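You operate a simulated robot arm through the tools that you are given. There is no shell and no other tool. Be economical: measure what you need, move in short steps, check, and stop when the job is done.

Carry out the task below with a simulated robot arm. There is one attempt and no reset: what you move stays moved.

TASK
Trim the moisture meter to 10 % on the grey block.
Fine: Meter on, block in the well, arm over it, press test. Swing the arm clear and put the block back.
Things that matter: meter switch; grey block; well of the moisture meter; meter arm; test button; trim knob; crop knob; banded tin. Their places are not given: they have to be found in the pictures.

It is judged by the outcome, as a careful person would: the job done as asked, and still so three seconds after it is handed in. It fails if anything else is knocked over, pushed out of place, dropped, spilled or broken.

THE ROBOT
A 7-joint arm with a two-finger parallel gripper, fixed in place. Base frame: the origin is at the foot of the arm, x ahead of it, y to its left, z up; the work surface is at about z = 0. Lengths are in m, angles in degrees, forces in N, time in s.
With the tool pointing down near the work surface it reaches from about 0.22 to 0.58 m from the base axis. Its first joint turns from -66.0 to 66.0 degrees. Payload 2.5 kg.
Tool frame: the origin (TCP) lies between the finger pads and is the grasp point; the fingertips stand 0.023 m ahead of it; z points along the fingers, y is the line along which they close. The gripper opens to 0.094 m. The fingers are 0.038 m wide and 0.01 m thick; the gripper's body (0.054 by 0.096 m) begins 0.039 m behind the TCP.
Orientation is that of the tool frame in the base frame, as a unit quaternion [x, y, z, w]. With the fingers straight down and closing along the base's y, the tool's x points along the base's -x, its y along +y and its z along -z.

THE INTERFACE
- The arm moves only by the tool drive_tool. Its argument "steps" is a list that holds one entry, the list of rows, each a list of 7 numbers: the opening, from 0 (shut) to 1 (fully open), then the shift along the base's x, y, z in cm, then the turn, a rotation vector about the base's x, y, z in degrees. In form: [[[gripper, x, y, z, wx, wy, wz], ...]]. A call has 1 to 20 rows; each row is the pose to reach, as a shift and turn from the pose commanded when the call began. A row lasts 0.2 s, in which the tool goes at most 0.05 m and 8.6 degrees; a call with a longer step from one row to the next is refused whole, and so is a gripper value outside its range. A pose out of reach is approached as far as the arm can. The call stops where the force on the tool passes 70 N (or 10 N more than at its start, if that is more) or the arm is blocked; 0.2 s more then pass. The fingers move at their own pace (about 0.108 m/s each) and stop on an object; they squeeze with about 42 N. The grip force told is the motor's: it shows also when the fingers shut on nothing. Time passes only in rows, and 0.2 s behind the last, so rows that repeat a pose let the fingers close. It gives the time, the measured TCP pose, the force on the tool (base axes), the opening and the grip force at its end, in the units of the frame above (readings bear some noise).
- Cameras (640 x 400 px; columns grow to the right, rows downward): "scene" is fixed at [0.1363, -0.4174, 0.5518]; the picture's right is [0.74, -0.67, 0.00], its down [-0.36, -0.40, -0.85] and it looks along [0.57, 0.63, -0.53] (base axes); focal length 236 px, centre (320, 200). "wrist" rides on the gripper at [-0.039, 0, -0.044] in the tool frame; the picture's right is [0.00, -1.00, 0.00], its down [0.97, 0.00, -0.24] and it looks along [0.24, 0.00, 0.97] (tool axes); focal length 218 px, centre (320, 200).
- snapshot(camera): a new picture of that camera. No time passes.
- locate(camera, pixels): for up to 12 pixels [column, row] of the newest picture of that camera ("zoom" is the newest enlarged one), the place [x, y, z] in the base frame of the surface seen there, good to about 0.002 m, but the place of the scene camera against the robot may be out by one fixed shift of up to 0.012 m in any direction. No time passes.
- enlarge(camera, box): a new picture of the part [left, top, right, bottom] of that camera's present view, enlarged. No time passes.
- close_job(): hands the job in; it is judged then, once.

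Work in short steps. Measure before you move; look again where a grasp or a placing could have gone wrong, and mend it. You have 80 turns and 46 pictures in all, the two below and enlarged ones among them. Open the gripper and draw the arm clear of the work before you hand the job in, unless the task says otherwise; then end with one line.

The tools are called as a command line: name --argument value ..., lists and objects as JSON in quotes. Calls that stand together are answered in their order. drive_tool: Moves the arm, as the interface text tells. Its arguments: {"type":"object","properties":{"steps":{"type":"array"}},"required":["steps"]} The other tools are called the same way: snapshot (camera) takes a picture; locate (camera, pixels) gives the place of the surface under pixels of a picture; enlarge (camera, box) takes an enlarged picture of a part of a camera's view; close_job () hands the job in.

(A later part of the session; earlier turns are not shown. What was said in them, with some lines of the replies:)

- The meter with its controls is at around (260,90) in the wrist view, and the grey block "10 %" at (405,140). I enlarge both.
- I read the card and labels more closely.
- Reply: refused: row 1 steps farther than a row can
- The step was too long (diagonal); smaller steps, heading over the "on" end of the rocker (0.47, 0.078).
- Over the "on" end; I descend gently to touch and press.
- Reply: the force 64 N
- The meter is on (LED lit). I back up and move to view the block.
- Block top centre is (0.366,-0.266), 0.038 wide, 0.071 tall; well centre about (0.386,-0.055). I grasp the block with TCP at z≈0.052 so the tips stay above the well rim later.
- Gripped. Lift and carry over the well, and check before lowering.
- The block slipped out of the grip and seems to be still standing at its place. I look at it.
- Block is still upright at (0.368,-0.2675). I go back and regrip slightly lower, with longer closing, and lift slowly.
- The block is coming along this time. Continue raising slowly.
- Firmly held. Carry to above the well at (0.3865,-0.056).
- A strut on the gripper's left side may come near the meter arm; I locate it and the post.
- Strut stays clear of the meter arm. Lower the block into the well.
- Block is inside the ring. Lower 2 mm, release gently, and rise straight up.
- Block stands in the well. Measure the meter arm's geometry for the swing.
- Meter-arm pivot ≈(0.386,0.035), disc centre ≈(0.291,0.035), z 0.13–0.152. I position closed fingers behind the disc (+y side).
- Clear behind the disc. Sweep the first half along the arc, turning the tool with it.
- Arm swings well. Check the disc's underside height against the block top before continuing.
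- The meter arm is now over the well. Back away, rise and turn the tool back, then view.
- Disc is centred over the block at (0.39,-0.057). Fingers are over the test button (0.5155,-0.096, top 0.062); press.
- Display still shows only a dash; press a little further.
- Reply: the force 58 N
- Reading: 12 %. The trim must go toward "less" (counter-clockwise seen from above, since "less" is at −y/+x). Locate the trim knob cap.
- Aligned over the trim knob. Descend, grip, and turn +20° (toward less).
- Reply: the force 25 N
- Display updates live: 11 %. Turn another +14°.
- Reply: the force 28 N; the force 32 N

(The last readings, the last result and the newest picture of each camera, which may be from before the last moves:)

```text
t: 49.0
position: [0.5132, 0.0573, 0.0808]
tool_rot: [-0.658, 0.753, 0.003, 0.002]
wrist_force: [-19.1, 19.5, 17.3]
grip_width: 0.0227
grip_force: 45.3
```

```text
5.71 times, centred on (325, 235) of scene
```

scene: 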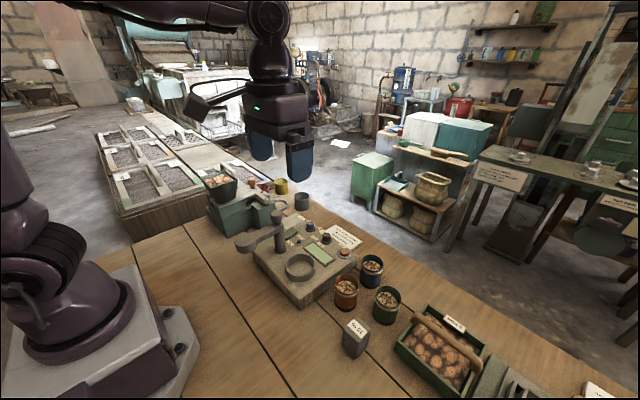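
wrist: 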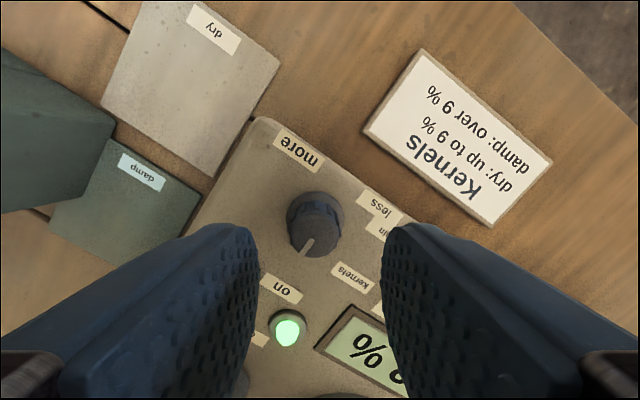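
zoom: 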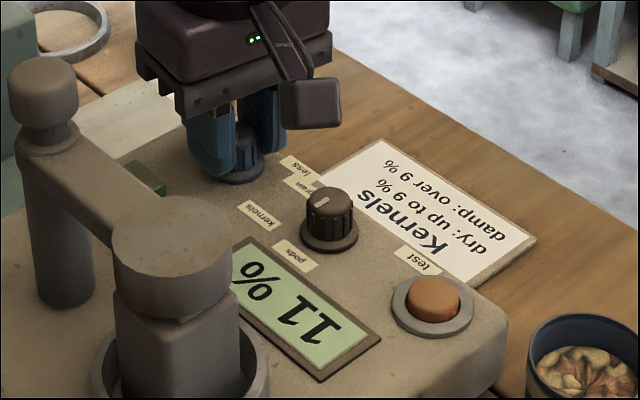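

drive_tool --steps '[[[0, 0, 0, 0, 0, 0, 5], [0, 0, 0, 0, 0, 0, 10], [0, 0, 0, 0, 0, 0, 14], [0, 0, 0, 0, 0, 0, 14]]]'

enlarge --camera "scene" --box '[290, 200, 360, 270]'

```text
t: 50.0
position: [0.5138, 0.0568, 0.0823]
tool_rot: [0.745, -0.667, -0.002, -0.002]
wrist_force: [-19.2, 18.1, 15.9]
grip_width: 0.0227
grip_force: 45.0
```

```text
5.71 times, centred on (325, 235) of scene
```

zoom: 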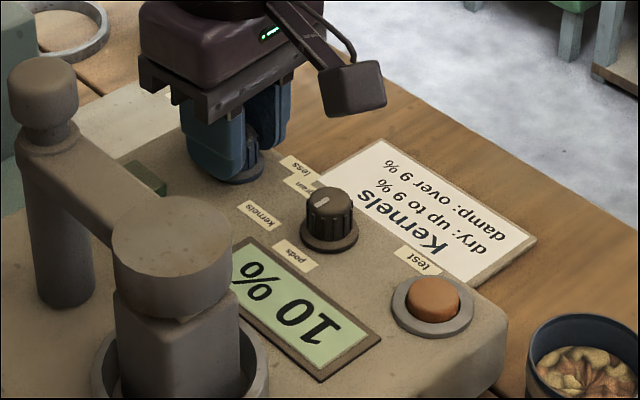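

10 % shown. Transition bounds suggest the centre of 10 % lies about 9° further; turn +9°, release and rise, then check.

drive_tool --steps '[[[0, 0, 0, 0, 0, 0, 5], [0, 0, 0, 0, 0, 0, 9], [0, 0, 0, 0, 0, 0, 9], [0.43, 0, 0, 0, 0, 0, 9], [0.43, 0, 0, 0, 0, 0, 9], [0.43, 0, 0, 2, 0, 0, 9], [0.43, 0, 0, 5, 0, 0, 9], [0.2, 0, 0, 9, 0, 0, 9], [0, 0, 0, 13, 0, 0, 5], [0, 0, 0, 17, 0, 0, 0], [0, -2, 0, 18, 0, 0, -8], [0, -4, 0, 18, 0, 0, -16]]]'

enlarge --camera "scene" --box '[240, 180, 360, 280]'

```text
t: 52.6
position: [0.4731, 0.0542, 0.2632]
tool_rot: [-0.642, 0.767, 0.0, -0.001]
wrist_force: [-0.3, -0.8, -0.5]
grip_width: 0.0
grip_force: 42.2
```

```text
4.00 times, centred on (300, 230) of scene
```

zoom: 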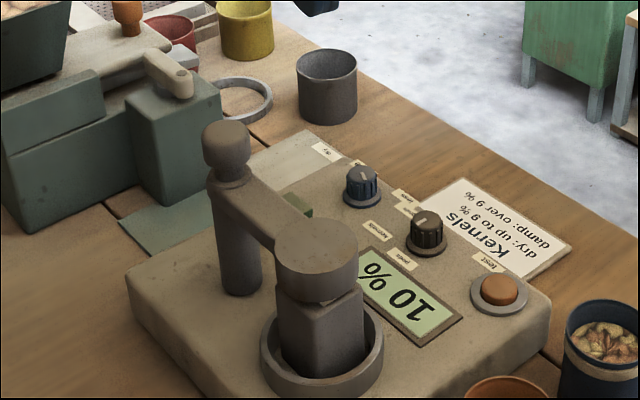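

10 % holds. Now move to the +x side of the disc to swing the meter arm back.

drive_tool --steps '[[[0, -0.7, -3, 0, 0, 0, 5], [0, -1.4, -6, 0, 0, 0, 10], [0, -2.1, -9, 0, 0, 0, 10], [0, -2.8, -11.4, 0, 0, 0, 10], [0, -2.8, -11.4, -4, 0, 0, 10], [0, -2.8, -11.4, -8, 0, 0, 10], [0, -2.8, -11.4, -10.6, 0, 0, 10], [0, -2.8, -11.4, -10.6, 0, 0, 10]]]'

```text
t: 54.4
position: [0.4483, -0.0607, 0.1551]
tool_rot: [-0.707, 0.707, 0.001, 0.0]
wrist_force: [-0.4, 0.6, -1.0]
grip_width: 0.0001
grip_force: 42.3
```

drive_tool --steps '[[[0, -1.2, 0, 0.1, 0, 0, 0], [0, -1.9, 0, 0.1, 0, 0, 0], [0, -2.4, 0, 0.1, 0, 0, 0], [0, -3.07, -0.22, 0.1, 0, 0, -4], [0, -3.76, -0.39, 0.1, 0, 0, -8], [0, -4.46, -0.53, 0.1, 0, 0, -12], [0, -5.16, -0.62, 0.1, 0, 0, -16], [0, -5.87, -0.66, 0.1, 0, 0, -20], [0, -6.59, -0.65, 0.1, 0, 0, -24], [0, -7.3, -0.6, 0.1, 0, 0, -28], [0, -8.0, -0.49, 0.1, 0, 0, -32], [0, -8.7, -0.34, 0.1, 0, 0, -36], [0, -9.37, -0.13, 0.1, 0, 0, -40]]]'

enlarge --camera "scene" --box '[220, 170, 370, 290]'

```text
t: 57.2
position: [0.3537, -0.0603, 0.1572]
tool_rot: [-0.423, 0.906, 0.0, 0.0]
wrist_force: [1.1, -0.3, -0.3]
grip_width: 0.0001
grip_force: 42.0
```

```text
3.33 times, centred on (295, 230) of scene
```

zoom: 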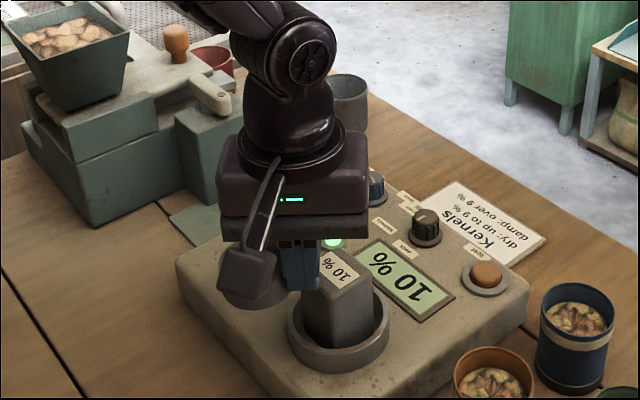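

drive_tool --steps '[[[0, -0.67, 0.26, 0, 0, 0, -4], [0, -1.31, 0.55, 0, 0, 0, -8], [0, -1.94, 0.9, 0, 0, 0, -12], [0, -2.54, 1.28, 0, 0, 0, -16], [0, -3.11, 1.7, 0, 0, 0, -20], [0, -3.65, 2.17, 0, 0, 0, -24], [0, -4.15, 2.67, 0, 0, 0, -28], [0, -4.62, 3.2, 0, 0, 0, -32], [0, -5.05, 3.77, 0, 0, 0, -36], [0, -5.44, 4.36, 0, 0, 0, -40], [0, -5.78, 4.98, 0, 0, 0, -44], [0, -6.09, 5.63, 0, 0, 0, -48], [0, -6.16, 5.8, 0, 0, 0, -49], [0, -6.1, 4.5, 0, 0, 0, -50], [0, -6, 2.5, 1, 0, 0, -50], [0, -5, 1.5, 5, 0, 0, -50], [0, -3, 0.5, 9, 0, 0, -50], [0.3, -2.5, 0.4, 12, 0, 0, -50], [0.75, -2.5, 0.4, 12, 0, 0, -50]]]'

snapshot --camera "wrist"

```text
t: 61.2
position: [0.3294, -0.0568, 0.2753]
tool_rot: [0.001, 1.0, 0.0, 0.0]
wrist_force: [0.0, 0.2, -0.6]
grip_width: 0.0704
grip_force: 0.0
```

```text
4 pictures are left
```

wrist: 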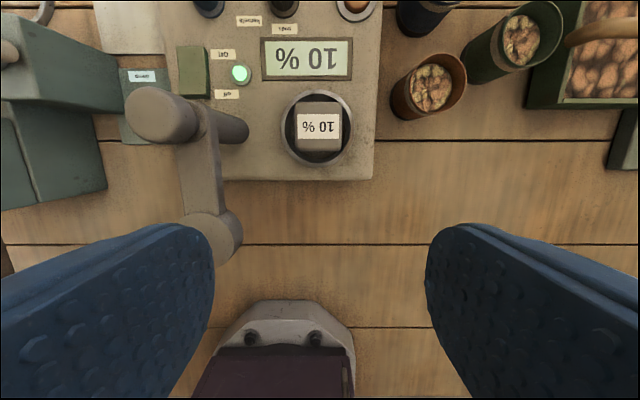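

The meter arm is back in its original place. Measure the block's top in the well.

locate --camera "wrist" --pixels '[[297, 104], [340, 104], [297, 148], [340, 148], [319, 126], [319, 103], [319, 150]]'

```text
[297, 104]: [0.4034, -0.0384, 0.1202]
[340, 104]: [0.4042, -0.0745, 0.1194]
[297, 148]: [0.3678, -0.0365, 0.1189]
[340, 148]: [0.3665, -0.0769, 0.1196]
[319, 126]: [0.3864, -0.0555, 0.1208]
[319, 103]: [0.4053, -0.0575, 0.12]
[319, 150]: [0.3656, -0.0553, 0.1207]
```

drive_tool --steps '[[[0.68, 3, 0, 0, 0, 0, 0], [0.68, 5.7, 0, 0, 0, 0, 0], [0.68, 5.7, 0, -4, 0, 0, 0], [0.68, 5.7, 0, -8, 0, 0, 0], [0.68, 5.7, 0, -12, 0, 0, 0], [0.68, 5.7, 0, -15, 0, 0, 0], [0.68, 5.7, 0, -17, 0, 0, 0], [0.68, 5.7, 0, -17.8, 0, 0, 0], [0.68, 5.7, 0, -17.8, 0, 0, 0], [0, 5.7, 0, -17.8, 0, 0, 0], [0, 5.7, 0, -17.8, 0, 0, 0], [0, 5.7, 0, -17.8, 0, 0, 0], [0, 5.7, 0, -17.8, 0, 0, 0], [0, 5.7, 0, -17.8, 0, 0, 0]]]'

drive_tool --steps '[[[0, 0, 0, 0.2, 0, 0, 0], [0, 0, 0, 0.5, 0, 0, 0], [0, 0, 0, 0.9, 0, 0, 0], [0, 0, 0, 1.4, 0, 0, 0], [0, 0, 0, 2.2, 0, 0, 0], [0, 0, 0, 3.2, 0, 0, 0], [0, 0, 0, 4.4, 0, 0, 0], [0, 0, 0, 5.6, 0, 0, 0], [0, 0, 0, 6.6, 0, 0, 0], [0, 0, 0, 7, 0, 0, 0]]]'

```text
t: 64.2
position: [0.3846, -0.0577, 0.0985]
tool_rot: [0.0, 1.0, -0.001, 0.0]
wrist_force: [-1.0, -0.1, 0.2]
grip_width: 0.0416
grip_force: 41.8
```

```text
t: 66.4
position: [0.3848, -0.0559, 0.168]
tool_rot: [0.0, 1.0, 0.001, 0.0]
wrist_force: [-0.1, -0.6, -1.4]
grip_width: 0.0418
grip_force: 41.7
```

Lifted. Carry the block back slowly to its original spot (0.368,-0.2675).

drive_tool --steps '[[[0, 0, -0.5, 0, 0, 0, 0], [0, 0, -2, 0, 0, 0, 0], [0, -0.2, -4, 0, 0, 0, 0], [0, -0.4, -6, 0, 0, 0, 0], [0, -0.6, -8, 0, 0, 0, 0], [0, -0.8, -10, 0, 0, 0, 0], [0, -1, -12, 0, 0, 0, 0], [0, -1.2, -14, 0, 0, 0, 0], [0, -1.4, -16, 0, 0, 0, 0], [0, -1.6, -18, 0, 0, 0, 0], [0, -1.8, -19.8, 0, 0, 0, 0], [0, -1.8, -20.8, 0, 0, 0, 0], [0, -1.8, -21.1, 0, 0, 0, 0], [0, -1.8, -21.1, -2, 0, 0, 0], [0, -1.8, -21.1, -4, 0, 0, 0], [0, -1.8, -21.1, -6, 0, 0, 0], [0, -1.8, -21.1, -8, 0, 0, 0], [0, -1.8, -21.1, -8, 0, 0, 0]]]'

snapshot --camera "wrist"

```text
t: 70.2
position: [0.3672, -0.268, 0.0869]
tool_rot: [0.0, 1.0, 0.0, -0.001]
wrist_force: [-0.1, -0.2, -1.7]
grip_width: 0.0416
grip_force: 42.1
```

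```text
3 pictures are left
```

wrist: 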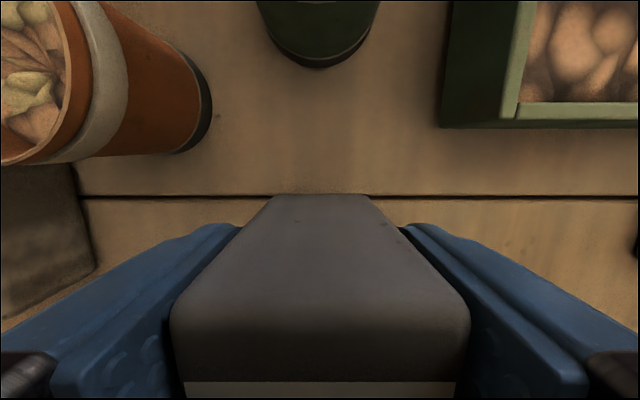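

Block held over its spot. Lower until just touching, release, and rise.

drive_tool --steps '[[[0, 0, 0, -1.2, 0, 0, 0], [0, 0, 0, -2.4, 0, 0, 0], [0, 0, 0, -3.2, 0, 0, 0], [0, 0, 0, -3.5, 0, 0, 0], [0, 0, 0, -3.7, 0, 0, 0], [0, 0, 0, -3.75, 0, 0, 0]]]'

```text
t: 71.6
position: [0.3666, -0.2677, 0.05]
tool_rot: [0.0, 1.0, -0.001, 0.0]
wrist_force: [0.7, 0.7, -2.1]
grip_width: 0.042
grip_force: 41.7
```

drive_tool --steps '[[[0, 0, 0, -0.1, 0, 0, 0], [0, 0, 0, -0.15, 0, 0, 0], [0.6, 0, 0, -0.15, 0, 0, 0], [0.7, 0, 0, -0.15, 0, 0, 0], [0.7, 0, 0, 1, 0, 0, 0], [0.7, 0, 0, 3, 0, 0, 0], [0.7, 0, 0, 6, 0, 0, 0], [0.7, 0, 0, 10, 0, 0, 0], [0.7, -1, 0, 14, 0, 0, 0], [0.8, -3, 1, 18, 0, 0, 0], [0.8, -4, 3, 22, 0, 0, 0], [0.8, -4, 6, 25, 0, 0, 0], [0.8, -4, 9, 27, 0, 0, 0], [0.8, -4, 12, 27, 0, 0, 0], [0.8, -4, 12, 27, 0, 0, 0]]]'

snapshot --camera "wrist"

snapshot --camera "scene"

```text
t: 74.8
position: [0.3272, -0.1495, 0.3194]
tool_rot: [0.0, 1.0, -0.001, 0.001]
wrist_force: [0.5, 0.9, -0.1]
grip_width: 0.0752
grip_force: 0.2
```

```text
2 pictures are left
```

wrist: 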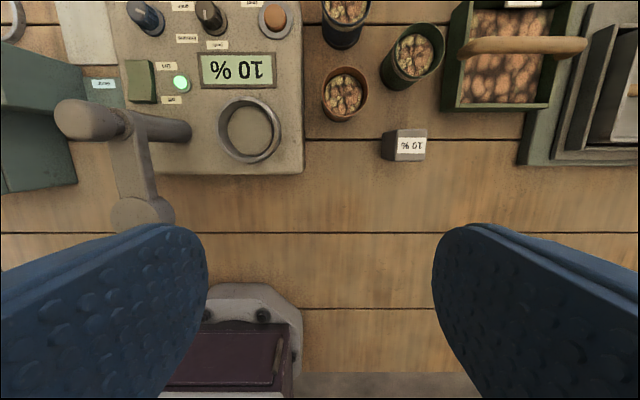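

```text
1 pictures are left
```

scene: 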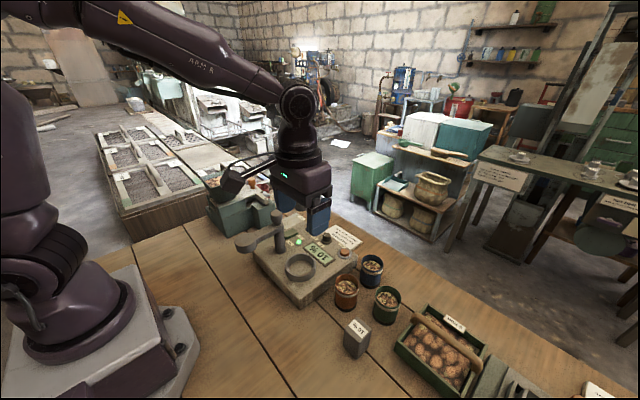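

The block is upright at its original place, the meter arm is clear, the display reads 10 %, and everything else is undisturbed. Handing in.

close_job

```text
The job is handed in.
```

The moisture meter is on and trimmed from 12 % to 10 % on the grey block; the meter arm is swung clear, and the block is back where it stood.
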